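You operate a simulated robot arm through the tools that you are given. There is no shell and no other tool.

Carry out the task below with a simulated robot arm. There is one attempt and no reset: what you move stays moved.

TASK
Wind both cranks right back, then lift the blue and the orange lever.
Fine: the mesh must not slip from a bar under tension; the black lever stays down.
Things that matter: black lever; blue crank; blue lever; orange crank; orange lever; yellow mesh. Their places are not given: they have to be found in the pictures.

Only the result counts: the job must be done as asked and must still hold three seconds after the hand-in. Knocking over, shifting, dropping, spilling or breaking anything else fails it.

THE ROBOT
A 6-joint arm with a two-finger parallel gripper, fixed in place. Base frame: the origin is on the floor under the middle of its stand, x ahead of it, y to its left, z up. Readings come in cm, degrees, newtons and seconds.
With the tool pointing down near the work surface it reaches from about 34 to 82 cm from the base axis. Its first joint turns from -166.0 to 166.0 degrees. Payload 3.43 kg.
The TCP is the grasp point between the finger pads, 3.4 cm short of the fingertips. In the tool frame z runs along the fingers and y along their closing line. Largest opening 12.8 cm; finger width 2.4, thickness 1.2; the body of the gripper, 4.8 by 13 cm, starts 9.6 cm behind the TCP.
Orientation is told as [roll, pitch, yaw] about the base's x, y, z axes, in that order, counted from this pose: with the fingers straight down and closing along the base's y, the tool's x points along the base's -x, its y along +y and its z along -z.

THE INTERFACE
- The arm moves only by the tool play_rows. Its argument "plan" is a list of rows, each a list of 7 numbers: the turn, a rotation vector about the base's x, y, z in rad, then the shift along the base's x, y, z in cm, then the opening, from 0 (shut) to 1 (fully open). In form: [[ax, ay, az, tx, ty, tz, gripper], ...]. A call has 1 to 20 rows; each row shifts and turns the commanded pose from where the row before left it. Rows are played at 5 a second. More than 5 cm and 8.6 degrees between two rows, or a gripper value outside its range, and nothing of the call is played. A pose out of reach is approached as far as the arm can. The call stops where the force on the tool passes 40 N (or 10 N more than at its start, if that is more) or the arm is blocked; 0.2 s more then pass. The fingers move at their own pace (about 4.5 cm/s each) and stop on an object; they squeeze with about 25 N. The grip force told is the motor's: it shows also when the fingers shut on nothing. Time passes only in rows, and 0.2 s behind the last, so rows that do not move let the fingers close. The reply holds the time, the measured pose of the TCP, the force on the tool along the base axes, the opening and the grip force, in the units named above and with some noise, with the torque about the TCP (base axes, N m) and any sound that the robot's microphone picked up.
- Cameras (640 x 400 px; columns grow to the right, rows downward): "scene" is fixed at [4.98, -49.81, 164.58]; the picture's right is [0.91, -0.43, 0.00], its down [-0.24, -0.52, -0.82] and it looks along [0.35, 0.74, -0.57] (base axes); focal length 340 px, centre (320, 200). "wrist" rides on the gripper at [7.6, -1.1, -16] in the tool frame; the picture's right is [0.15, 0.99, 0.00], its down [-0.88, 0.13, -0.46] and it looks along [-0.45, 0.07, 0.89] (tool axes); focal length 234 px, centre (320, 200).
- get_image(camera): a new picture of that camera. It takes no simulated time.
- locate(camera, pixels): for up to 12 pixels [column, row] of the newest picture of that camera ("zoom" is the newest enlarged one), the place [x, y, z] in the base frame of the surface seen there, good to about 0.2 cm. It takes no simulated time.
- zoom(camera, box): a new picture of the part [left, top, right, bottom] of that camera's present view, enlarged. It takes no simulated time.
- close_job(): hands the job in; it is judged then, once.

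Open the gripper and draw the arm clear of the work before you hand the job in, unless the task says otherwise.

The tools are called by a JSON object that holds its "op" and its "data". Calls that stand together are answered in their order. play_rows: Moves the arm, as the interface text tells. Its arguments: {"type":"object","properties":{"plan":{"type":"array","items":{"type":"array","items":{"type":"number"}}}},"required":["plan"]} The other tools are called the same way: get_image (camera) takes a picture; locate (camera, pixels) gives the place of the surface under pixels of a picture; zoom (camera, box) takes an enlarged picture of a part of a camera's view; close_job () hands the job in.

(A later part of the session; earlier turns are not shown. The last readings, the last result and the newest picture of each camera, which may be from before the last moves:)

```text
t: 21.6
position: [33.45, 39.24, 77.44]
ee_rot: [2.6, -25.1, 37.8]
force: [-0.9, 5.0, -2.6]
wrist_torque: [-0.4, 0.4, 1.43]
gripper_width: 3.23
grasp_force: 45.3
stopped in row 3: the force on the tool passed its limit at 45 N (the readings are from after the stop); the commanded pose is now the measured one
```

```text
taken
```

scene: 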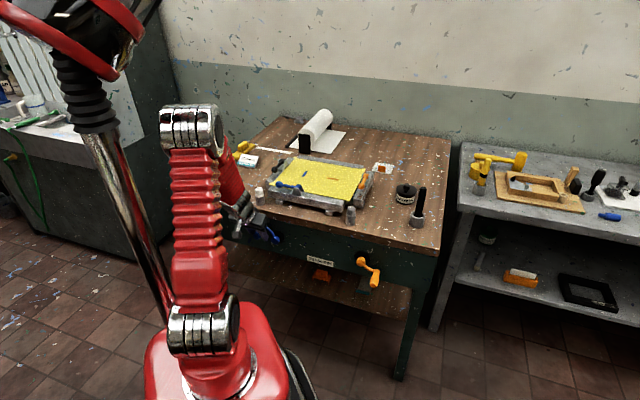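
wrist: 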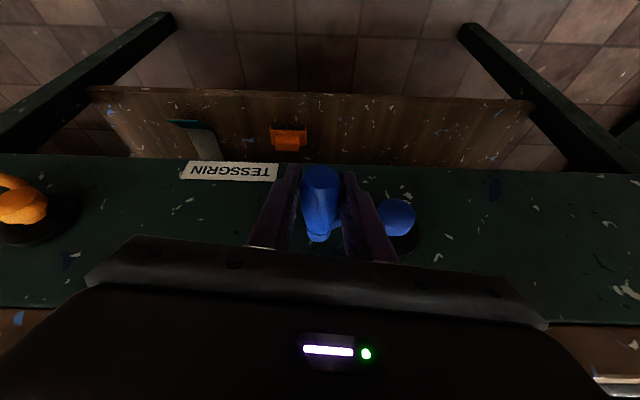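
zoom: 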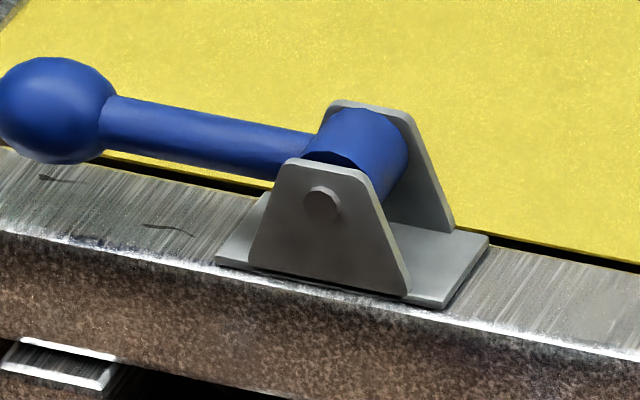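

The call stopped with a 45 N force near 10°, with the tool yawed by 7°. Clockwise shift of the bar continued (bracket corner now (443,307)). I look at the scene to see what blocked.

{"op": "get_image", "data": {"camera": "scene"}}

{"op": "zoom", "data": {"camera": "scene", "box": [200, 180, 340, 270]}}

{"op": "zoom", "data": {"camera": "wrist", "box": [240, 130, 440, 255]}}

```text
taken
```

scene: 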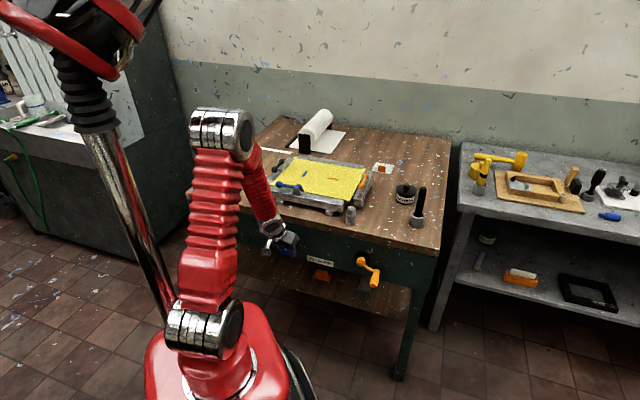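

```text
4.44 times, centred on (270, 225) of scene
```

zoom: 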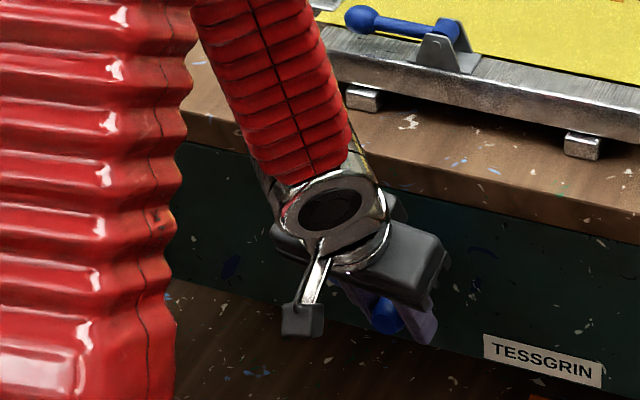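

```text
3.20 times, centred on (340, 192) of wrist
```

zoom: 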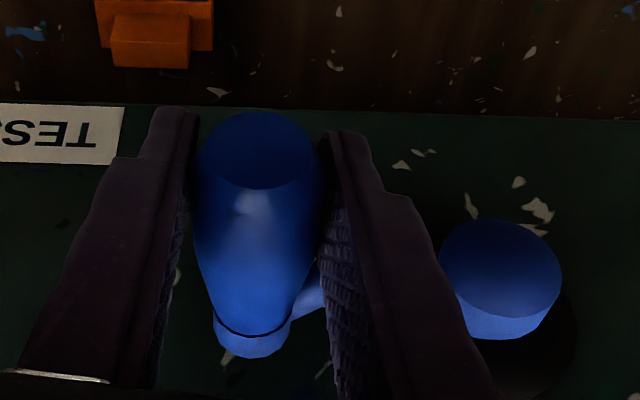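

The TCP sits at about 10.7° with no visible obstacle; the tool was twisted by 7° in yaw. I turn the tool back to its former orientation in place and read the forces.

{"op": "play_rows", "data": {"plan": [[-0.01, -0.019, 0.053, 0, 0, 0, 0.0], [-0.01, -0.019, 0.053, 0, 0, 0, 0.0], [0, 0, 0, 0, 0, 0, 0.0]]}}

```text
t: 22.4
position: [33.6, 39.41, 77.44]
ee_rot: [0.1, -25.9, 44.8]
force: [-7.9, 15.5, -3.2]
wrist_torque: [-0.09, -0.04, -0.12]
gripper_width: 2.96
grasp_force: 45.1
```

Orientation is restored with normal forces. I try a small further clockwise step (about 5°).

{"op": "play_rows", "data": {"plan": [[0, 0, 0, -0.04, 0.04, -0.3, 0.0], [0, 0, 0, -0.02, 0.02, -0.3, 0.0]]}}

```text
t: 23.1
position: [33.65, 39.27, 76.69]
ee_rot: [0.0, -25.9, 44.6]
force: [5.5, -3.8, 1.4]
wrist_torque: [0.06, 0.0, 0.77]
gripper_width: 2.95
grasp_force: 44.6
```

It moves on normally with only ~1.4 N resistance, so that was not the crank's stop. I continue clockwise to about -15° in two steps.

{"op": "play_rows", "data": {"plan": [[0, 0, 0, 0.03, -0.03, -0.64, 0.0], [0, 0, 0, 0.03, -0.03, -0.64, 0.0], [0, 0, 0, -0.06, 0.06, -0.59, 0.0], [0, 0, 0, -0.086, 0.086, -0.59, 0.0]]}}

```text
t: 24.1
position: [33.32, 39.49, 74.3]
ee_rot: [0.1, -25.8, 44.6]
force: [2.9, -3.3, -0.1]
wrist_torque: [0.07, -0.04, 0.39]
gripper_width: 2.92
grasp_force: 45.6
```

Forces stay low. I continue clockwise from -15° to -60°.

{"op": "play_rows", "data": {"plan": [[0, 0, 0, -0.22, 0.22, -0.84, 0.0], [0, 0, 0, -0.22, 0.22, -0.85, 0.0], [0, 0, 0, -0.39, 0.39, -0.717, 0.0], [0, 0, 0, -0.39, 0.39, -0.716, 0.0], [0, 0, 0, -0.506, 0.506, -0.55, 0.0], [0, 0, 0, -0.507, 0.507, -0.55, 0.0]]}}

{"op": "zoom", "data": {"camera": "scene", "box": [286, 180, 306, 200]}}

{"op": "zoom", "data": {"camera": "scene", "box": [264, 178, 296, 210]}}

```text
t: 25.4
position: [31.25, 41.74, 70.07]
ee_rot: [0.0, -26.0, 44.7]
force: [-3.5, 2.7, 8.5]
wrist_torque: [-0.89, 0.88, 0.39]
gripper_width: 2.94
grasp_force: 44.7
```

```text
16.00 times, centred on (296, 190) of scene
```

zoom: 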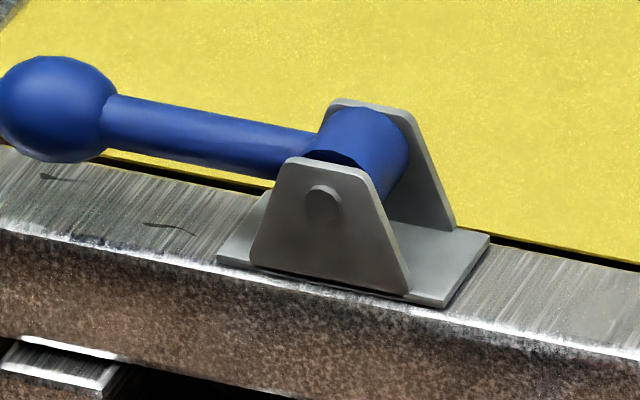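

```text
12.50 times, centred on (280, 194) of scene
```

zoom: 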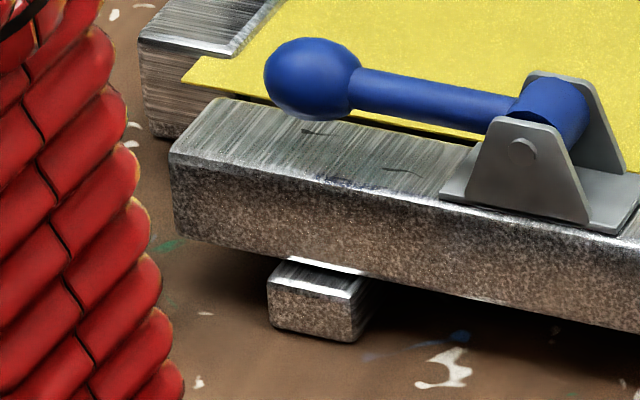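

Bar keeps creeping inward with clockwise turning (bracket corner 312→306 px at 16x), so clockwise is "back". All measured points fit centre (-10.95, 76.15), r = 7.0; I now wind clockwise 120° from -60° to 180°.

{"op": "play_rows", "data": {"plan": [[0, 0, 0, -1.215, 1.215, -0.669, 0.0], [0, 0, 0, -1.281, 1.281, -0.239, 0.0], [0, 0, 0, -1.281, 1.281, 0.239, 0.0], [0, 0, 0, -1.194, 1.194, 0.699, 0.0], [0, 0, 0, -1.025, 1.025, 1.112, 0.0], [0, 0, 0, -0.786, 0.786, 1.45, 0.0], [0, 0, 0, -0.494, 0.494, 1.688, 0.0], [0, 0, 0, -0.169, 0.169, 1.812, 0.0]]}}

```text
t: 27.2
position: [23.71, 49.04, 76.17]
ee_rot: [-0.1, -25.9, 44.7]
force: [-10.5, 15.8, -0.7]
wrist_torque: [0.82, -0.93, 0.37]
gripper_width: 2.98
grasp_force: 45.0
```

At 180° there is 18.6 N outward, so I shift the circle 0.08 cm left and continue clockwise 180°→60°.

{"op": "play_rows", "data": {"plan": [[0, 0, 0, 0.112, -0.112, 1.812, 0.0], [0, 0, 0, 0.494, -0.494, 1.688, 0.0], [0, 0, 0, 0.786, -0.786, 1.45, 0.0], [0, 0, 0, 1.025, -1.025, 1.112, 0.0], [0, 0, 0, 1.194, -1.194, 0.699, 0.0], [0, 0, 0, 1.281, -1.281, 0.239, 0.0], [0, 0, 0, 1.281, -1.281, -0.239, 0.0], [0, 0, 0, 1.194, -1.194, -0.699, 0.0]]}}

{"op": "zoom", "data": {"camera": "scene", "box": [286, 180, 306, 200]}}

```text
t: 29.1
position: [31.14, 41.63, 82.22]
ee_rot: [-0.1, -25.8, 44.6]
force: [8.8, -7.1, 19.3]
wrist_torque: [-0.67, 0.76, 0.3]
gripper_width: 2.97
grasp_force: 45.6
```

```text
16.00 times, centred on (296, 190) of scene
```

zoom: 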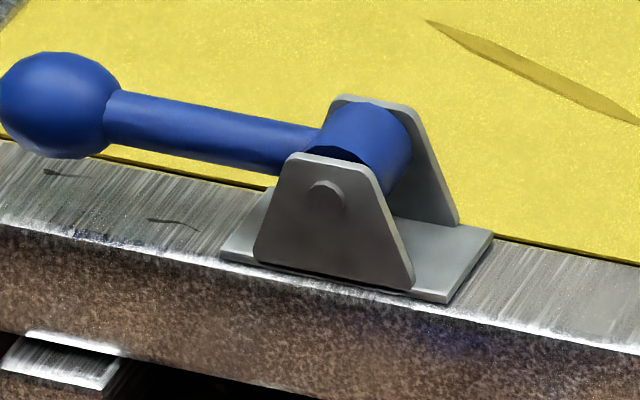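

A wrinkle has appeared on the mesh at (530,70) in the zoom: the mesh slackens, confirming clockwise is back. I continue clockwise 60°→-60° with a small outward correction.

{"op": "play_rows", "data": {"plan": [[0, 0, 0, 1.045, -1.045, -1.04, 0.0], [0, 0, 0, 0.786, -0.786, -1.44, 0.0], [0, 0, 0, 0.494, -0.494, -1.688, 0.0], [0, 0, 0, 0.169, -0.169, -1.812, 0.0]]}}

```text
t: 29.9
position: [33.41, 39.14, 77.54]
ee_rot: [2.8, -24.8, 36.5]
force: [0.8, 6.5, -1.8]
wrist_torque: [-0.12, 0.12, 1.41]
gripper_width: 3.33
grasp_force: 45.0
stopped in row 4: the force on the tool passed its limit at 43 N (the readings are from after the stop); the commanded pose is now the measured one
```

It stopped at the same place (~11°) with the same yaw twist, likely an arm singularity when moving fast there. I restore orientation and pass the spot slowly as before.

{"op": "play_rows", "data": {"plan": [[-0.0095, -0.0215, 0.06, 0, 0, 0, 0.0], [-0.0095, -0.0215, 0.06, 0, 0, 0, 0.0], [0, 0, 0, 0, 0, 0, 0.0]]}}

{"op": "play_rows", "data": {"plan": [[0, 0, 0, -0.04, 0.04, -0.3, 0.0], [0, 0, 0, -0.02, 0.02, -0.3, 0.0]]}}

```text
t: 30.7
position: [33.21, 39.06, 77.54]
ee_rot: [0.1, -25.9, 44.4]
force: [-6.1, 12.9, -4.3]
wrist_torque: [-0.16, 0.15, 0.19]
gripper_width: 2.98
grasp_force: 45.0
```

```text
t: 31.3
position: [33.34, 39.03, 76.95]
ee_rot: [0.2, -26.0, 44.3]
force: [7.3, -7.1, 1.5]
wrist_torque: [0.23, -0.17, 1.04]
gripper_width: 2.96
grasp_force: 44.5
```

Passed it. I continue clockwise slowly to -21°, then at normal pace to -60°.

{"op": "play_rows", "data": {"plan": [[0, 0, 0, 0.021, -0.021, -0.4, 0.0], [0, 0, 0, 0.021, -0.021, -0.4, 0.0], [0, 0, 0, -0.01, 0.01, -0.428, 0.0], [0, 0, 0, -0.025, 0.025, -0.428, 0.0], [0, 0, 0, -0.05, 0.05, -0.421, 0.0], [0, 0, 0, -0.061, 0.061, -0.421, 0.0], [0, 0, 0, -0.091, 0.091, -0.409, 0.0], [0, 0, 0, -0.091, 0.091, -0.409, 0.0], [0, 0, 0, -0.472, 0.472, -1.307, 0.0], [0, 0, 0, -0.653, 0.653, -1.141, 0.0], [0, 0, 0, -1.028, 1.028, -1.116, 0.0]]}}

{"op": "zoom", "data": {"camera": "scene", "box": [260, 150, 390, 231]}}

```text
t: 33.7
position: [30.68, 41.62, 69.89]
ee_rot: [0.2, -25.9, 44.5]
force: [16.5, 0.7, -22.4]
wrist_torque: [-0.49, 0.58, 0.68]
gripper_width: 2.94
grasp_force: 45.1
```

```text
4.92 times, centred on (325, 190) of scene
```

zoom: 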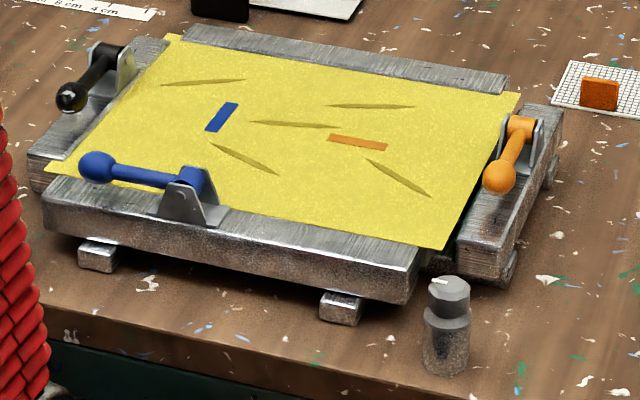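

Wrinkles now cover the mesh — blue direction is slack. I keep winding clockwise toward the stop, -60°→180°, with a correction for the 25 N outward force.

{"op": "play_rows", "data": {"plan": [[0, 0, 0, -1.129, 1.189, -0.789, 0.0], [0, 0, 0, -1.281, 1.281, -0.239, 0.0], [0, 0, 0, -1.281, 1.281, 0.239, 0.0], [0, 0, 0, -1.194, 1.194, 0.699, 0.0], [0, 0, 0, -1.025, 1.025, 1.112, 0.0], [0, 0, 0, -0.786, 0.786, 1.45, 0.0], [0, 0, 0, -0.494, 0.494, 1.688, 0.0], [0, 0, 0, -0.169, 0.169, 1.812, 0.0]]}}

```text
t: 35.5
position: [23.53, 48.86, 76.03]
ee_rot: [-0.1, -25.8, 44.4]
force: [5.0, -20.4, -0.9]
wrist_torque: [0.7, -0.6, 0.85]
gripper_width: 2.96
grasp_force: 45.3
```

Still no stop. Correcting 0.08 cm and continuing clockwise 180°→60°.

{"op": "play_rows", "data": {"plan": [[0, 0, 0, 0.206, -0.246, 1.812, 0.0], [0, 0, 0, 0.494, -0.494, 1.688, 0.0], [0, 0, 0, 0.786, -0.786, 1.46, 0.0], [0, 0, 0, 1.025, -1.025, 1.122, 0.0], [0, 0, 0, 1.194, -1.194, 0.709, 0.0], [0, 0, 0, 1.281, -1.281, 0.249, 0.0], [0, 0, 0, 1.281, -1.281, -0.239, 0.0], [0, 0, 0, 1.194, -1.194, -0.699, 0.0]]}}

{"op": "get_image", "data": {"camera": "wrist"}}

```text
t: 37.1
position: [28.36, 44.01, 83.2]
ee_rot: [1.1, -26.3, 44.6]
force: [-12.9, 12.3, -8.7]
wrist_torque: [0.14, -0.24, -0.41]
gripper_width: 2.95
grasp_force: 45.3
stopped in row 7: the force on the tool passed its limit at 58 N (the readings are from after the stop); the commanded pose is now the measured one
```

```text
taken
```

wrist: 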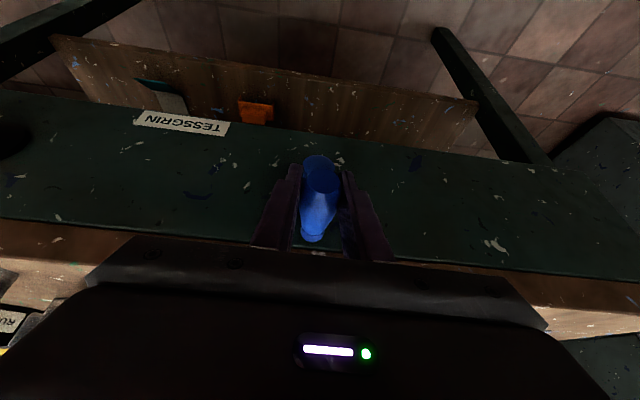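

It stopped at 90° (handle straight up) with ~18 N resisting clockwise motion. I press gently clockwise by 0.2 cm to verify it is the crank's hard stop.

{"op": "play_rows", "data": {"plan": [[0, 0, 0, 0.07, -0.07, 0, 0.0], [0, 0, 0, 0.07, -0.07, 0, 0.0]]}}

{"op": "zoom", "data": {"camera": "scene", "box": [260, 150, 390, 231]}}

{"op": "get_image", "data": {"camera": "scene"}}

```text
t: 37.7
position: [28.52, 43.91, 83.24]
ee_rot: [1.3, -26.3, 44.7]
force: [-8.9, 13.0, -10.9]
wrist_torque: [0.07, -0.12, -0.7]
gripper_width: 2.93
grasp_force: 45.2
stopped in row 2: the force on the tool passed its limit at 42 N (the readings are from after the stop); the commanded pose is now the measured one
```

```text
4.92 times, centred on (325, 190) of scene
```

zoom: 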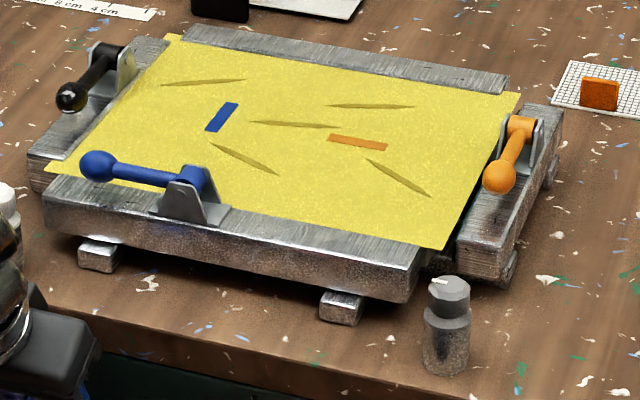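

```text
taken
```

scene: 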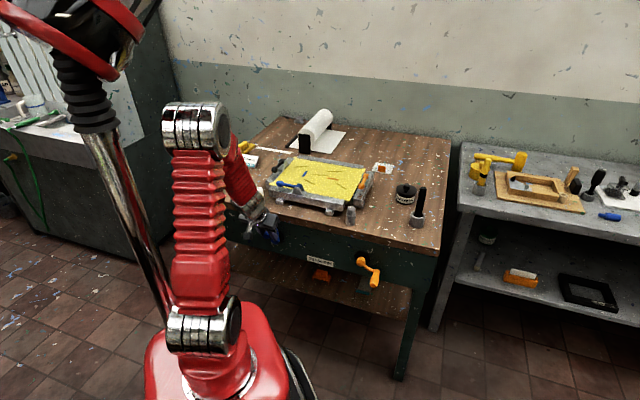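

A 0.1 cm press already hits 42 N, while this spot was passed freely a turn earlier: it is the blue crank's hard stop. I open the gripper and back off along the tool axis.

{"op": "play_rows", "data": {"plan": [[0, 0, 0, 0, 0, 0, 0.5], [0, 0, 0, 0, 0, 0, 0.5], [0, 0, 0, 0, 0, 0, 0.5], [0, 0, 0, -0.62, -0.62, 1.8, 0.5], [0, 0, 0, -0.62, -0.62, 1.8, 0.5], [0, 0, 0, -0.62, -0.62, 1.8, 0.5], [0, 0, 0, -0.62, -0.62, 1.8, 0.5], [0, 0, 0, -0.62, -0.62, 1.8, 0.5]]}}

{"op": "get_image", "data": {"camera": "wrist"}}

{"op": "get_image", "data": {"camera": "scene"}}

```text
t: 39.5
position: [25.41, 40.65, 92.18]
ee_rot: [1.1, -26.4, 44.7]
force: [-0.8, -0.1, 0.6]
wrist_torque: [0.03, -0.02, 0.0]
gripper_width: 6.41
grasp_force: 0.0
```

```text
taken
```

wrist: 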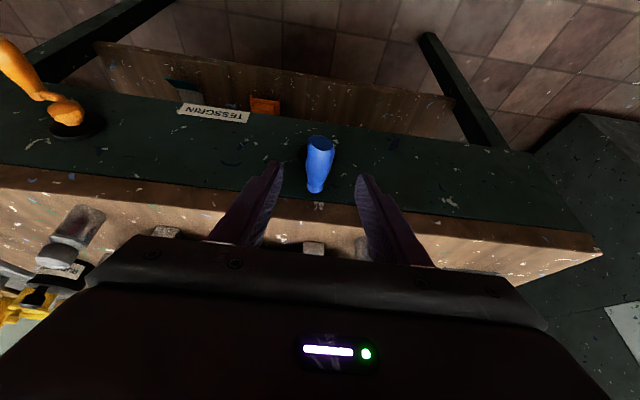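

```text
taken
```

scene: 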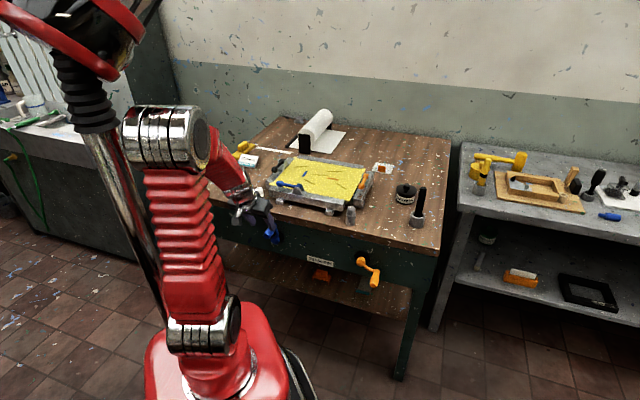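

Blue crank is at its stop with its handle straight up and stays there. I now move along the panel front to a stand-off above the orange handle (expected axis at along 29.3, z 73), reducing the tilt to ~12° to avoid the singular posture.

{"op": "play_rows", "data": {"plan": [[-0.012, -0.012, -0.003, 3.04, -2.63, 0, 0.5], [-0.061, 0.061, 0, 3.04, -2.63, 0, 0.5], [-0.061, 0.061, 0, 3.04, -2.63, 0, 0.5], [-0.055, 0.055, 0, 3.04, -2.63, 0, 0.5], [0, 0, 0, 3.04, -2.63, 0, 0.5], [0, 0, 0, 3.04, -2.63, 0, 0.5], [0, 0, 0, 3.04, -2.63, 0, 0.5], [0, 0, 0, 3.04, -2.63, 0, 0.5], [0, 0, 0, 3.04, -2.63, 0, 0.5], [0, 0, 0, 3.04, -2.63, 0, 0.5], [0, 0, 0, 0, 0, -4.2, 0.5], [0, 0, 0, 0, 0, 0, 0.5]]}}

{"op": "get_image", "data": {"camera": "wrist"}}

{"op": "get_image", "data": {"camera": "scene"}}

```text
t: 42.1
position: [55.9, 14.44, 87.84]
ee_rot: [0.0, -11.9, 44.9]
force: [-0.4, -0.3, 0.5]
wrist_torque: [-0.01, 0.0, -0.03]
gripper_width: 6.39
grasp_force: 0.0
```

```text
taken
```

wrist: 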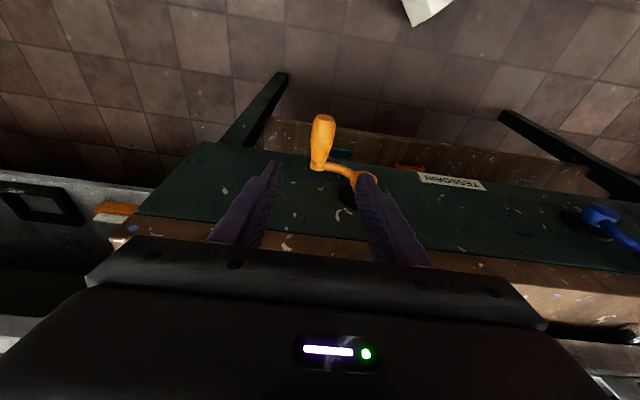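

```text
taken
```

scene: 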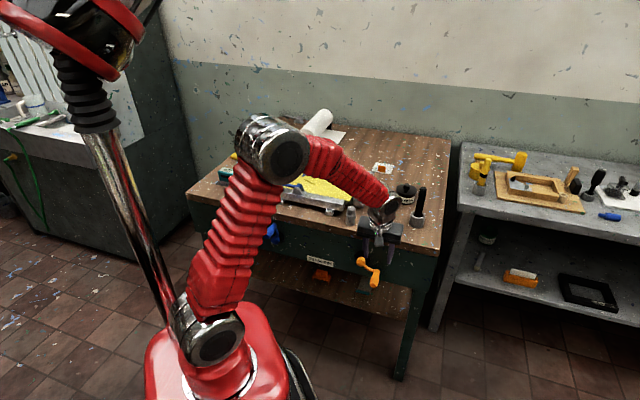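

The orange crank is visible at (322,140)/(360,175) in the wrist view. I zoom in and locate the handle's end face and hub.

{"op": "zoom", "data": {"camera": "wrist", "box": [270, 95, 430, 195]}}

{"op": "zoom", "data": {"camera": "scene", "box": [300, 150, 420, 225]}}

{"op": "zoom", "data": {"camera": "scene", "box": [345, 250, 395, 290]}}

```text
4.00 times, centred on (350, 145) of wrist
```

zoom: 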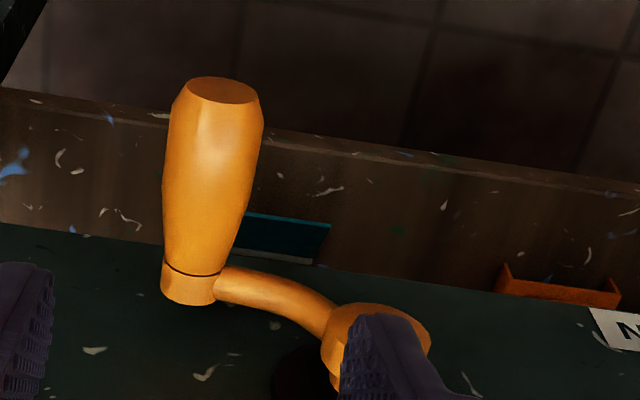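

```text
5.33 times, centred on (360, 188) of scene
```

zoom: 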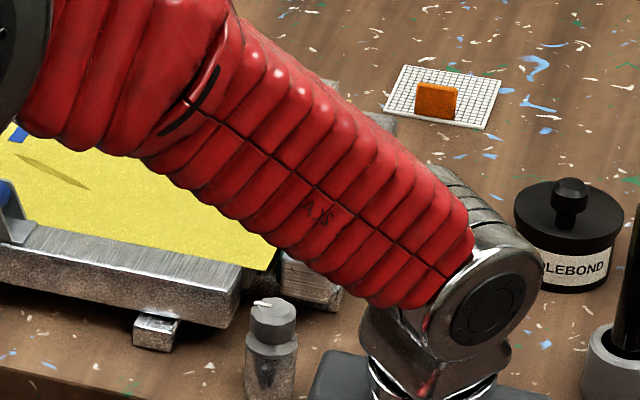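

```text
10.00 times, centred on (370, 270) of scene
```

zoom: 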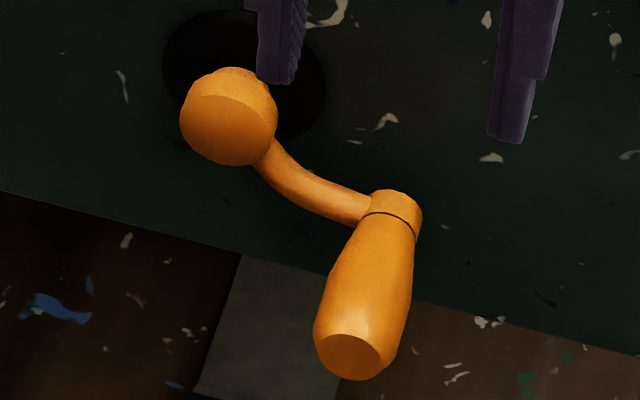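

I locate the orange handle end, hub and base points in this zoom.

{"op": "locate", "data": {"camera": "zoom", "pixels": [[350, 357], [228, 130], [228, 80], [370, 290], [392, 225], [390, 200], [310, 190]]}}

{"op": "locate", "data": {"camera": "wrist", "pixels": [[325, 118], [318, 155], [358, 178], [602, 213], [610, 222]]}}

```text
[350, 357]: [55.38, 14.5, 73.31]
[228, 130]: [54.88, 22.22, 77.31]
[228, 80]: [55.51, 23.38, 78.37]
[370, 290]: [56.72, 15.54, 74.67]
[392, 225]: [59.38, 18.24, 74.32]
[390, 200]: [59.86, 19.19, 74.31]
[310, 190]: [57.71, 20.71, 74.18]
```

```text
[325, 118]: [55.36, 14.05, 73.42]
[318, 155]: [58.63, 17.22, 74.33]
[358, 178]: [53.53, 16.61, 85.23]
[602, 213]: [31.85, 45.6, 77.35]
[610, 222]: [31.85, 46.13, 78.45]
```

Orange handle axis is at along ≈29.15, z ≈73.4. I descend over it to out ≈6.4 and check before closing.

{"op": "play_rows", "data": {"plan": [[0, 0, 0, 0.212, 0.252, -2.41, 0.5], [0, 0, 0, 0.212, 0.252, -2.41, 0.5], [0, 0, 0, 0.212, 0.252, -2.41, 0.5], [0, 0, 0, 0.212, 0.252, -2.41, 0.5], [0, 0, 0, 0.212, 0.252, -2.41, 0.5], [0, 0, 0, 0.212, 0.252, -2.39, 0.5], [0, 0, 0, 0, 0, 0, 0.5]]}}

{"op": "get_image", "data": {"camera": "wrist"}}

{"op": "get_image", "data": {"camera": "scene"}}

```text
t: 43.7
position: [57.19, 15.89, 73.38]
ee_rot: [0.1, -12.1, 44.9]
force: [-0.7, 0.0, -0.4]
wrist_torque: [-0.03, 0.01, -0.01]
gripper_width: 6.4
grasp_force: 0.0
```

```text
taken
```

wrist: 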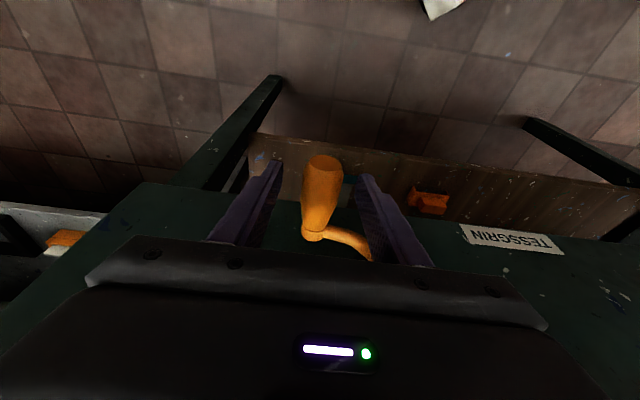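

```text
taken
```

scene: 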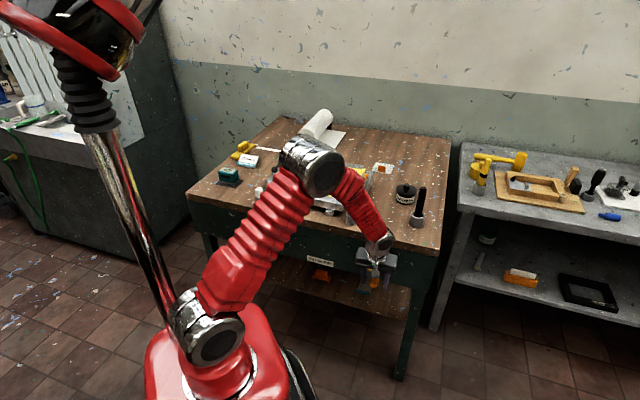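

The orange handle is centred between the fingers at (320,195). I close the gripper.

{"op": "play_rows", "data": {"plan": [[0, 0, 0, 0, 0, 0, 0.0], [0, 0, 0, 0, 0, 0, 0.0], [0, 0, 0, 0, 0, 0, 0.0], [0, 0, 0, 0, 0, 0, 0.0], [0, 0, 0, 0, 0, 0, 0.0]]}}

{"op": "zoom", "data": {"camera": "scene", "box": [300, 150, 400, 225]}}

```text
t: 44.9
position: [57.1, 15.84, 73.56]
ee_rot: [0.1, -11.9, 44.9]
force: [-0.8, 1.8, 0.4]
wrist_torque: [0.16, -0.14, 0.67]
gripper_width: 3.14
grasp_force: 45.2
```

```text
5.33 times, centred on (350, 188) of scene
```

zoom: 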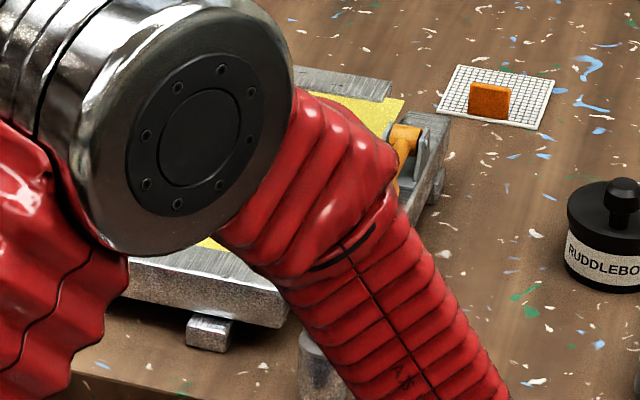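

Gripped at 3.14 cm. The orange bracket's upper part remains visible at (410,140); I take a high zoom of it as a reference, then turn.

{"op": "zoom", "data": {"camera": "scene", "box": [368, 164, 388, 184]}}

{"op": "play_rows", "data": {"plan": [[0, 0, 0, -0.13, 0.13, -0.54, 0.0], [0, 0, 0, -0.17, 0.17, -0.52, 0.0]]}}

```text
16.00 times, centred on (378, 174) of scene
```

zoom: 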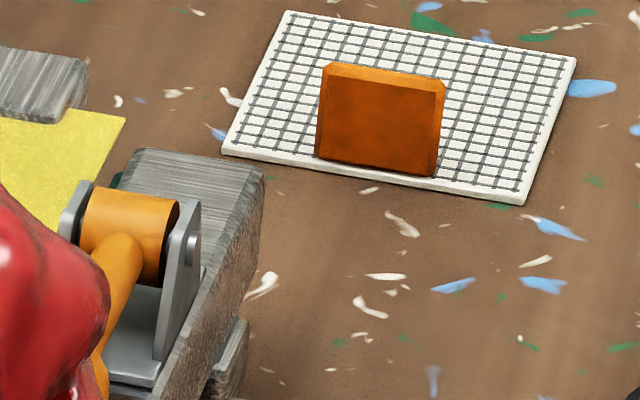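

```text
t: 45.5
position: [56.87, 16.42, 72.59]
ee_rot: [0.1, -12.0, 45.0]
force: [-20.0, 21.7, 21.1]
wrist_torque: [0.12, 0.03, 0.75]
gripper_width: 3.09
grasp_force: 45.3
```

Radial force 36 N inward and about 3.5 N against the motion: my path is too far outward. I continue clockwise with an inward correction.

{"op": "play_rows", "data": {"plan": [[0, 0, 0, -0.365, 0.365, -0.4, 0.0], [0, 0, 0, -0.33, 0.33, -0.46, 0.0]]}}

```text
t: 46.1
position: [56.0, 16.88, 71.47]
ee_rot: [0.0, -12.0, 45.0]
force: [-15.2, 9.8, 19.9]
wrist_torque: [0.45, -0.3, 0.83]
gripper_width: 3.09
grasp_force: 45.1
```

Still ~27 N inward but nearly no tangential load. Next step to about -65° on r=7.0 about centre (23.05, 76.85).

{"op": "play_rows", "data": {"plan": [[0, 0, 0, -0.601, 0.601, -0.47, 0.0], [0, 0, 0, -0.602, 0.602, -0.45, 0.0]]}}

```text
t: 46.7
position: [54.92, 18.04, 70.56]
ee_rot: [0.0, -11.9, 45.0]
force: [7.3, -5.0, -14.4]
wrist_torque: [0.66, -0.69, 1.11]
gripper_width: 3.11
grasp_force: 45.1
```

Now 17 N outward; the circle centre (23.05, 76.85), r=7.0 is good to within 0.1 cm. I continue clockwise to -120°.

{"op": "play_rows", "data": {"plan": [[0, 0, 0, -0.844, 0.844, -0.513, 0.0], [0, 0, 0, -1.281, 1.281, -0.239, 0.0], [0, 0, 0, -1.281, 1.281, 0.239, 0.0], [0, 0, 0, -1.194, 1.194, 0.699, 0.0]]}}

{"op": "zoom", "data": {"camera": "scene", "box": [368, 164, 388, 184]}}

```text
t: 47.7
position: [50.31, 22.8, 70.77]
ee_rot: [0.2, -11.9, 45.0]
force: [-8.2, 2.8, -12.4]
wrist_torque: [-0.01, 0.04, 1.14]
gripper_width: 3.07
grasp_force: 44.4
```

```text
16.00 times, centred on (378, 174) of scene
```

zoom: 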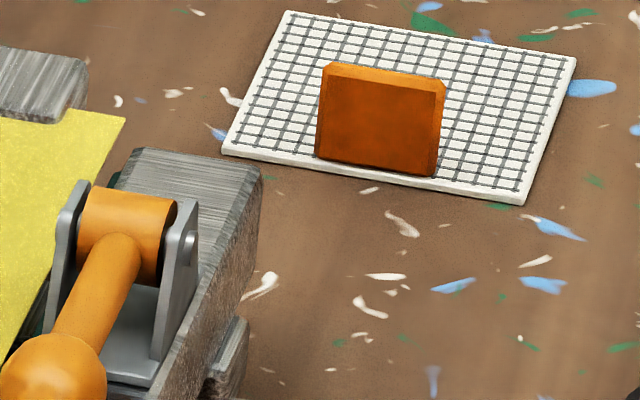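

After ~92° clockwise the orange bracket shifted ~2-4 px to the left (inward): clockwise loosens the orange side too. I continue clockwise -120°→180°.

{"op": "play_rows", "data": {"plan": [[0, 0, 0, -1.047, 1.047, 1.062, 0.0], [0, 0, 0, -0.786, 0.786, 1.45, 0.0], [0, 0, 0, -0.494, 0.494, 1.688, 0.0], [0, 0, 0, -0.169, 0.169, 1.812, 0.0]]}}

```text
t: 48.7
position: [47.88, 25.26, 76.98]
ee_rot: [0.1, -12.2, 45.0]
force: [-14.4, 4.8, -0.6]
wrist_torque: [0.49, -0.46, 1.16]
gripper_width: 3.07
grasp_force: 45.0
```

Small corrections only. I continue clockwise 180°→60°.

{"op": "play_rows", "data": {"plan": [[0, 0, 0, 0.113, -0.141, 1.812, 0.0], [0, 0, 0, 0.494, -0.494, 1.688, 0.0], [0, 0, 0, 0.786, -0.786, 1.45, 0.0], [0, 0, 0, 1.025, -1.025, 1.112, 0.0]]}}

{"op": "play_rows", "data": {"plan": [[0, 0, 0, 1.194, -1.194, 0.699, 0.0], [0, 0, 0, 1.281, -1.281, 0.239, 0.0], [0, 0, 0, 1.281, -1.281, -0.239, 0.0], [0, 0, 0, 1.194, -1.194, -0.699, 0.0]]}}

{"op": "zoom", "data": {"camera": "scene", "box": [368, 164, 388, 184]}}

```text
t: 49.7
position: [50.39, 22.83, 82.95]
ee_rot: [-0.1, -12.0, 44.8]
force: [-4.7, 0.5, 4.7]
wrist_torque: [0.26, -0.26, 1.09]
gripper_width: 3.06
grasp_force: 44.7
```

```text
t: 50.7
position: [55.43, 17.78, 83.0]
ee_rot: [-0.1, -12.1, 44.9]
force: [2.3, -7.6, 10.6]
wrist_torque: [0.22, -0.27, 0.9]
gripper_width: 3.11
grasp_force: 45.3
```

```text
16.00 times, centred on (378, 174) of scene
```

zoom: 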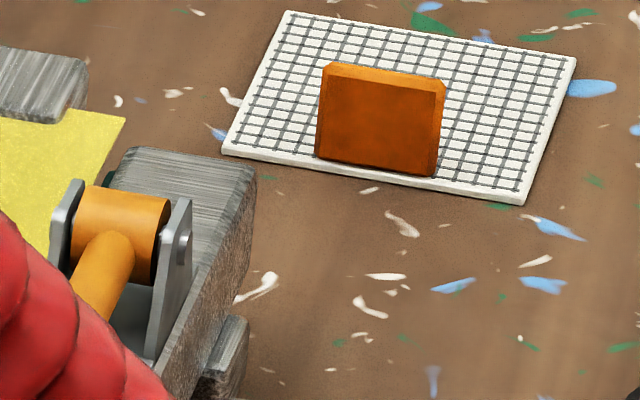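

The orange bracket keeps moving inward (right plate 200→192 px). No stop at 90°, so I go on clockwise 60°→0°.

{"op": "play_rows", "data": {"plan": [[0, 0, 0, 1.046, -1.046, -1.072, 0.0], [0, 0, 0, 0.786, -0.786, -1.45, 0.0], [0, 0, 0, 0.494, -0.494, -1.688, 0.0], [0, 0, 0, 0.169, -0.169, -1.812, 0.0]]}}

{"op": "play_rows", "data": {"plan": [[0, 0, 0, -0.169, 0.169, -1.812, 0.0], [0, 0, 0, -0.494, 0.494, -1.688, 0.0], [0, 0, 0, -0.786, 0.786, -1.45, 0.0], [0, 0, 0, -1.025, 1.025, -1.112, 0.0]]}}

```text
t: 51.7
position: [57.84, 15.4, 76.78]
ee_rot: [0.2, -11.9, 44.9]
force: [8.7, 1.5, -1.5]
wrist_torque: [-0.21, 0.17, 0.88]
gripper_width: 3.08
grasp_force: 45.3
```

```text
t: 52.7
position: [55.28, 17.85, 70.84]
ee_rot: [0.0, -11.9, 44.8]
force: [11.5, 2.7, -10.8]
wrist_torque: [-0.23, 0.18, 1.09]
gripper_width: 3.1
grasp_force: 45.4
```

Going smoothly. Next clockwise -60°→180°.

{"op": "play_rows", "data": {"plan": [[0, 0, 0, -1.153, 1.193, -0.739, 0.0], [0, 0, 0, -1.281, 1.281, -0.239, 0.0], [0, 0, 0, -1.281, 1.281, 0.239, 0.0], [0, 0, 0, -1.194, 1.194, 0.699, 0.0], [0, 0, 0, -1.025, 1.025, 1.112, 0.0], [0, 0, 0, -0.786, 0.786, 1.45, 0.0], [0, 0, 0, -0.494, 0.494, 1.688, 0.0], [0, 0, 0, -0.169, 0.169, 1.812, 0.0]]}}

{"op": "play_rows", "data": {"plan": [[0, 0, 0, 0.169, -0.169, 1.812, 0.0], [0, 0, 0, 0.494, -0.494, 1.688, 0.0], [0, 0, 0, 0.786, -0.786, 1.45, 0.0], [0, 0, 0, 1.025, -1.025, 1.112, 0.0]]}}

{"op": "get_image", "data": {"camera": "scene"}}

```text
t: 54.5
position: [47.93, 25.37, 76.9]
ee_rot: [0.1, -12.0, 45.0]
force: [-10.4, 10.6, -2.0]
wrist_torque: [0.54, -0.46, 0.98]
gripper_width: 3.08
grasp_force: 44.8
```

```text
t: 55.5
position: [50.35, 22.72, 83.0]
ee_rot: [0.0, -12.0, 44.9]
force: [-7.5, -0.9, 6.7]
wrist_torque: [0.26, -0.19, 1.05]
gripper_width: 3.06
grasp_force: 45.0
```

```text
taken
```

scene: 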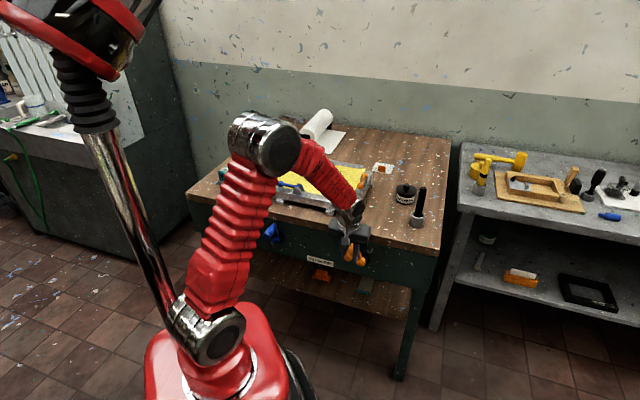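

At 120°, having turned ~570° clockwise from its start. I continue 120°→60° and watch for a stop.

{"op": "play_rows", "data": {"plan": [[0, 0, 0, 1.194, -1.194, 0.699, 0.0], [0, 0, 0, 1.281, -1.281, 0.239, 0.0], [0, 0, 0, 1.281, -1.281, -0.239, 0.0], [0, 0, 0, 1.194, -1.194, -0.699, 0.0]]}}

{"op": "zoom", "data": {"camera": "scene", "box": [268, 150, 388, 225]}}

```text
t: 56.2
position: [52.95, 20.29, 83.8]
ee_rot: [0.5, -11.7, 44.8]
force: [-13.6, 12.1, 7.9]
wrist_torque: [-0.42, 0.49, -0.96]
gripper_width: 2.98
grasp_force: 45.1
stopped in row 3: the force on the tool passed its limit at 60 N (the readings are from after the stop); the commanded pose is now the measured one
```

```text
5.33 times, centred on (328, 188) of scene
```

zoom: 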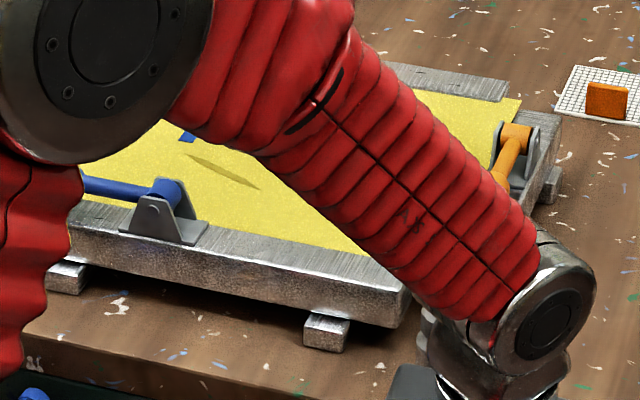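

Stop hit at 90° again (handle straight up), with ~18 N opposing clockwise motion. One gentle press to confirm.

{"op": "play_rows", "data": {"plan": [[0, 0, 0, 0.05, -0.05, 0, 0.0], [0, 0, 0, 0.05, -0.05, 0, 0.0]]}}

```text
t: 57.0
position: [52.91, 20.27, 83.72]
ee_rot: [0.8, -11.5, 45.0]
force: [-10.1, 10.7, 2.7]
wrist_torque: [0.26, -0.17, -0.27]
gripper_width: 2.93
grasp_force: 45.0
stopped in row 2: the force on the tool passed its limit at 41 N (the readings are from after the stop); the commanded pose is now the measured one
```

The orange crank's stop is confirmed. I open the gripper and back off upward and outward.

{"op": "play_rows", "data": {"plan": [[0, 0, 0, 0, 0, 0, 0.5], [0, 0, 0, 0, 0, 0, 0.5], [0, 0, 0, 0, 0, 0, 0.5], [0, 0, 0, -0.5, -0.5, 2.3, 0.5], [0, 0, 0, -0.5, -0.5, 2.3, 0.5], [0, 0, 0, -0.5, -0.5, 2.3, 0.5], [0, 0, 0, -0.8, -0.8, 3, 0.5], [0, 0, 0, -0.8, -0.8, 4, 0.5], [0, 0, 0, -0.8, -0.8, 4, 0.5], [0, 0, 0, -0.8, -0.8, 4, 0.5], [0, 0, 0, 0, 0, 4, 0.5]]}}

{"op": "get_image", "data": {"camera": "wrist"}}

{"op": "get_image", "data": {"camera": "scene"}}

```text
t: 59.4
position: [48.35, 15.48, 109.73]
ee_rot: [0.6, -11.7, 45.0]
force: [0.9, 0.2, 0.4]
wrist_torque: [0.03, 0.02, 0.02]
gripper_width: 6.42
grasp_force: 0.1
```

```text
taken
```

wrist: 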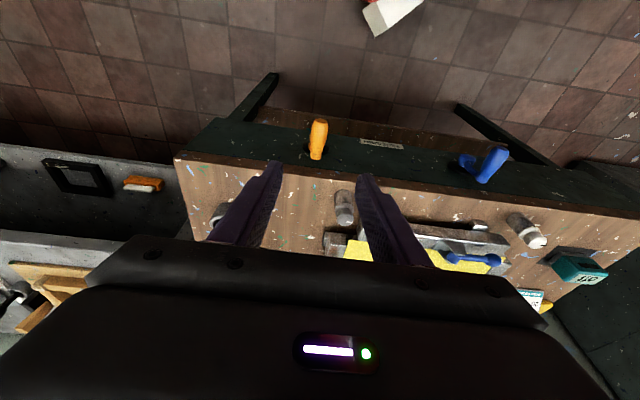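

```text
taken
```

scene: 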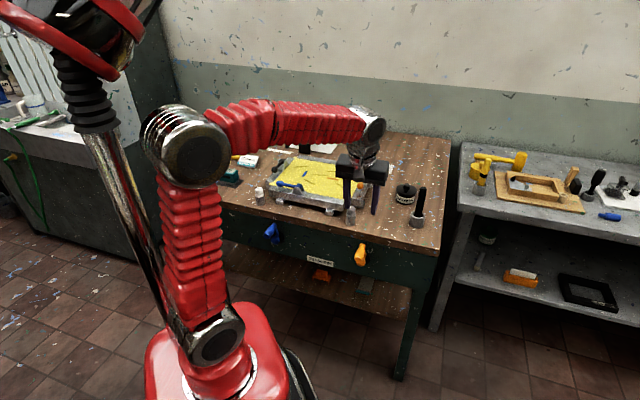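

Both handles appear up: blue near (272,233), orange near (361,255). I zoom on both and the mesh to verify.

{"op": "zoom", "data": {"camera": "scene", "box": [250, 215, 310, 253]}}

{"op": "zoom", "data": {"camera": "scene", "box": [335, 230, 395, 268]}}

{"op": "zoom", "data": {"camera": "scene", "box": [260, 150, 390, 231]}}

{"op": "zoom", "data": {"camera": "wrist", "box": [440, 130, 540, 200]}}

```text
10.53 times, centred on (280, 234) of scene
```

zoom: 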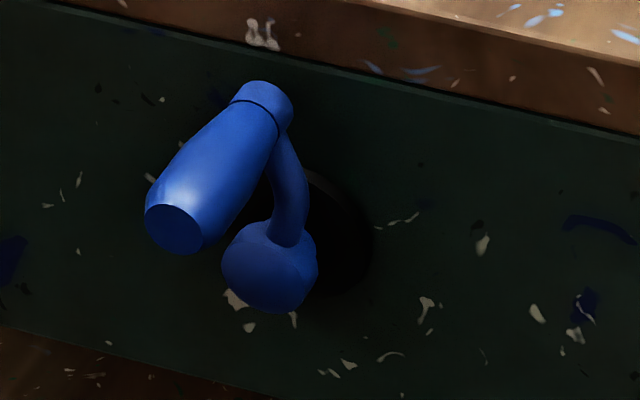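

```text
10.53 times, centred on (365, 249) of scene
```

zoom: 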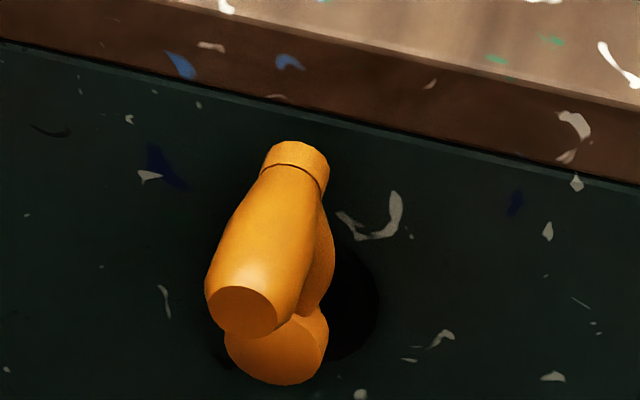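

```text
4.92 times, centred on (325, 190) of scene
```

zoom: 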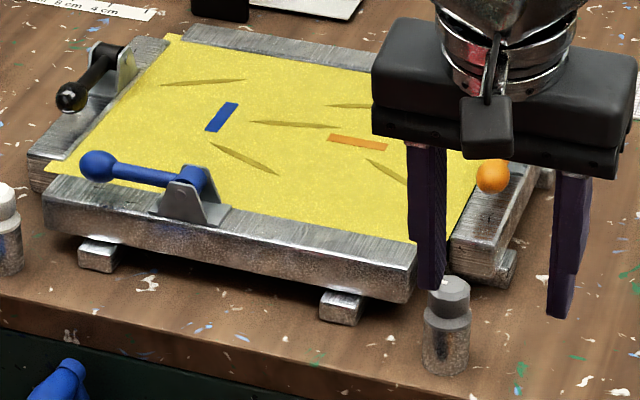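

```text
5.71 times, centred on (490, 165) of wrist
```

zoom: 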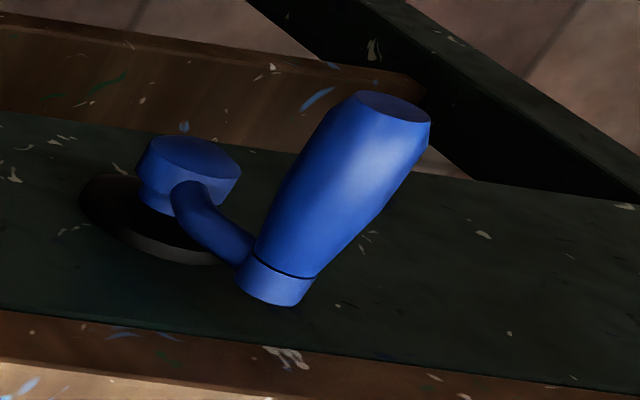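

The blue handle now leans to the left of vertical rather than straight up. I measure its position again.

{"op": "locate", "data": {"camera": "zoom", "pixels": [[395, 107], [345, 190], [278, 290], [190, 155], [210, 215], [185, 200]]}}

{"op": "zoom", "data": {"camera": "scene", "box": [250, 215, 310, 253]}}

```text
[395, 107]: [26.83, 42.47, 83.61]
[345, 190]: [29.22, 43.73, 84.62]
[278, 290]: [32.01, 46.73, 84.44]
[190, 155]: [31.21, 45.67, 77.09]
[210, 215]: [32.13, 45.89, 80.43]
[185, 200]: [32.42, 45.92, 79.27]
```

```text
10.53 times, centred on (280, 234) of scene
```

zoom: 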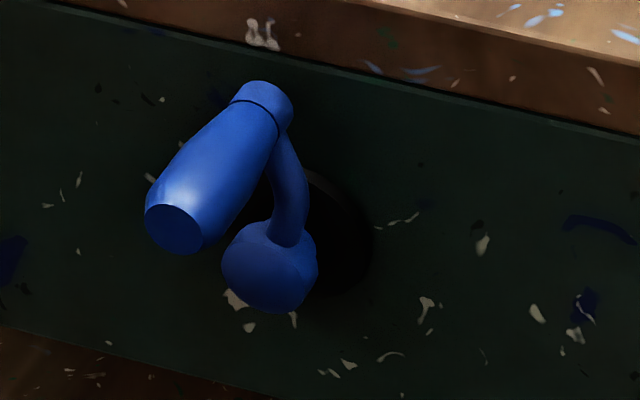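

Measured, the blue handle is straight above its hub (along -11, z 83.6); it only looked tilted by perspective, so both cranks are at their stops. Now I straighten the tool to vertical and move over the orange lever to view it with the wrist camera.

{"op": "play_rows", "data": {"plan": [[-0.07, 0.07, 0, 1.0, 1.96, 0.6, 0.5], [-0.07, 0.07, 0, 1.0, 1.96, 0.6, 0.5], [0, 0, 0, 1.0, 1.96, 0.6, 0.5], [0, 0, 0, 1.0, 1.96, 0.6, 0.5], [0, 0, 0, 1.0, 1.96, 0.6, 0.5], [0, 0, 0, 1.0, 1.96, 0, 0.5], [0, 0, 0, 1.0, 1.96, 0, 0.5], [0, 0, 0, 1.0, 1.96, 0, 0.5], [0, 0, 0, 1.0, 1.96, 0, 0.5], [0, 0, 0, 1.0, 1.96, 0, 0.5], [0, 0, 0, 0, 0, 0, 0.5]]}}

{"op": "get_image", "data": {"camera": "wrist"}}

{"op": "get_image", "data": {"camera": "scene"}}

```text
t: 61.8
position: [58.3, 35.0, 112.74]
ee_rot: [0.6, -0.2, 45.0]
force: [-0.4, 0.4, 0.2]
wrist_torque: [0.0, -0.03, 0.04]
gripper_width: 6.44
grasp_force: 0.0
```

```text
taken
```

wrist: 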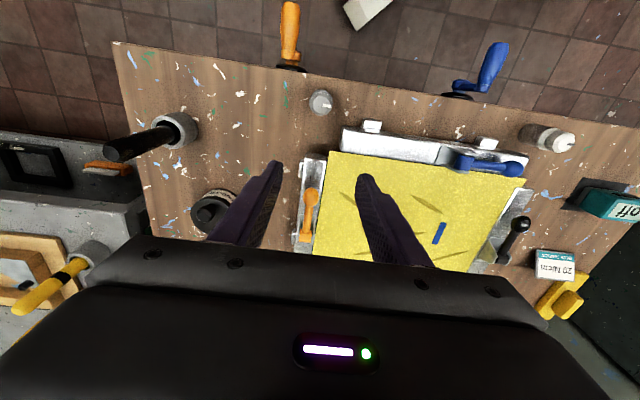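

```text
taken
```

scene: 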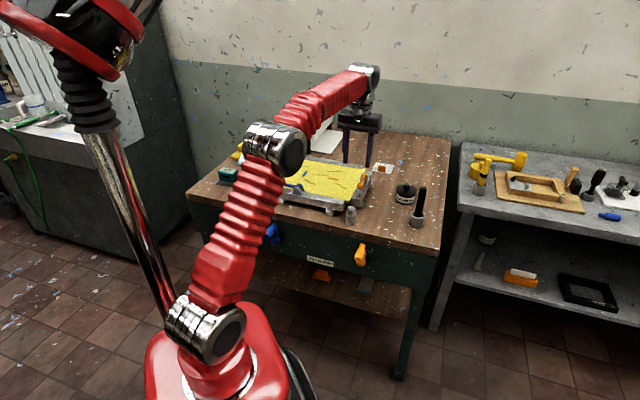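

Clear view of the levers: the orange lever is at (308,205) in the wrist picture, the blue at (490,165). I zoom into both and measure.

{"op": "zoom", "data": {"camera": "wrist", "box": [280, 150, 360, 270]}}

{"op": "zoom", "data": {"camera": "wrist", "box": [430, 125, 540, 195]}}

{"op": "locate", "data": {"camera": "wrist", "pixels": [[310, 195], [307, 215], [303, 234], [300, 170], [298, 245], [330, 200], [306, 175], [512, 169], [485, 165], [462, 161], [420, 150], [515, 185]]}}

```text
3.33 times, centred on (320, 210) of wrist
```

zoom: 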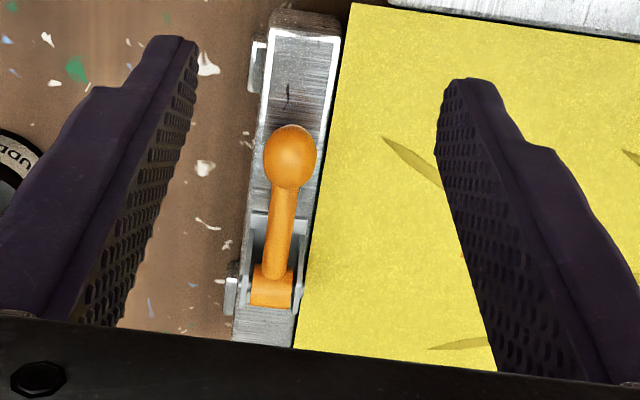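

```text
5.71 times, centred on (485, 160) of wrist
```

zoom: 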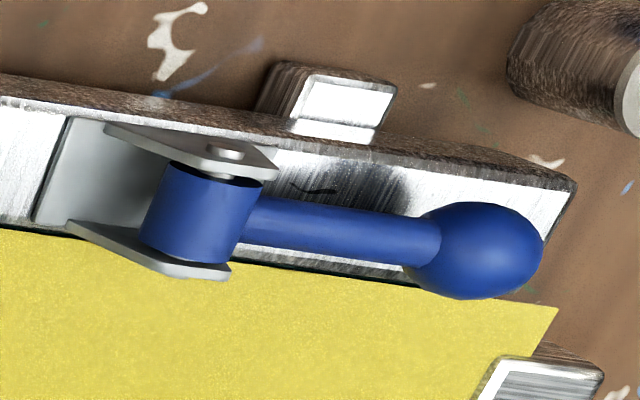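

```text
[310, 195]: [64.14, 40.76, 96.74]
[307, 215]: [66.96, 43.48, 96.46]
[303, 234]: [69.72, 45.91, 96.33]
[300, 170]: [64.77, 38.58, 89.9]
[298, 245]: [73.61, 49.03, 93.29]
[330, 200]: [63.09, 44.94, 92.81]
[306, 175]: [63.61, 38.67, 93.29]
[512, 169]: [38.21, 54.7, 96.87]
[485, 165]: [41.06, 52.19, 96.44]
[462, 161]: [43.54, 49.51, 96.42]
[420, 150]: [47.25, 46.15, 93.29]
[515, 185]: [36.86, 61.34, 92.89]
```

Bar top is at z 93.3, mesh at 92.9. The orange ball's centre is about (64.5, 41.2, 95.5), lever length ≈7.6 cm toward its pivot at (70.1, 46.3). I move above the ball and descend partway to check the alignment.

{"op": "play_rows", "data": {"plan": [[0, 0, 0, 2.07, 2.07, 0, 0.5], [0, 0, 0, 2.07, 2.07, 0, 0.5], [0, 0, 0, 2.06, 2.06, 0, 0.5], [0, 0, 0, 0, 0, -3, 0.45], [0, 0, 0, 0, 0, -3, 0.45], [0, 0, 0, 0, 0, -2, 0.45], [0, 0, 0, 0, 0, 0, 0.45]]}}

{"op": "get_image", "data": {"camera": "wrist"}}

{"op": "zoom", "data": {"camera": "scene", "box": [320, 130, 440, 205]}}

```text
t: 63.4
position: [62.47, 39.7, 103.92]
ee_rot: [0.5, -0.4, 45.0]
force: [-0.2, 0.1, 0.1]
wrist_torque: [0.02, 0.04, -0.02]
gripper_width: 5.75
grasp_force: 0.0
out of reach, approached as far as the arm can: row 3
```

```text
taken
```

wrist: 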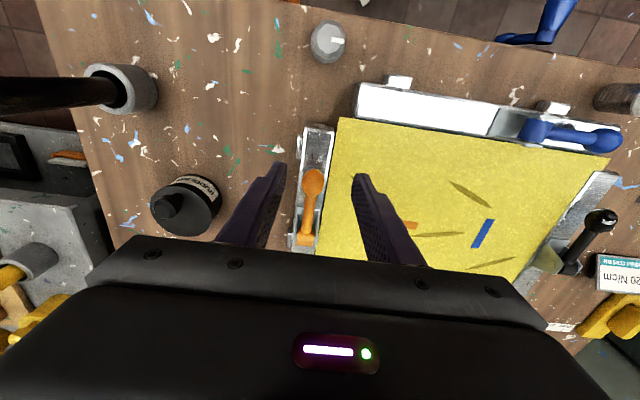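

```text
5.33 times, centred on (380, 168) of scene
```

zoom: 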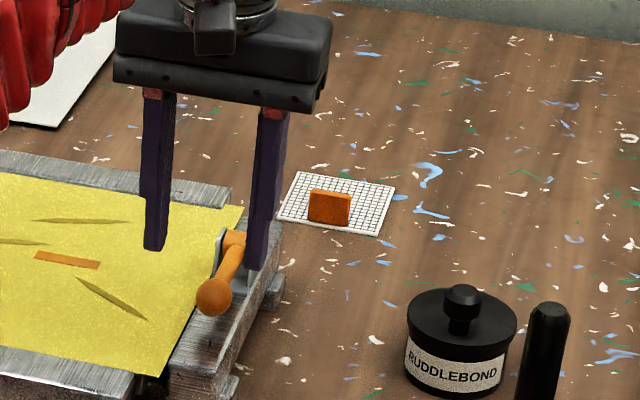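

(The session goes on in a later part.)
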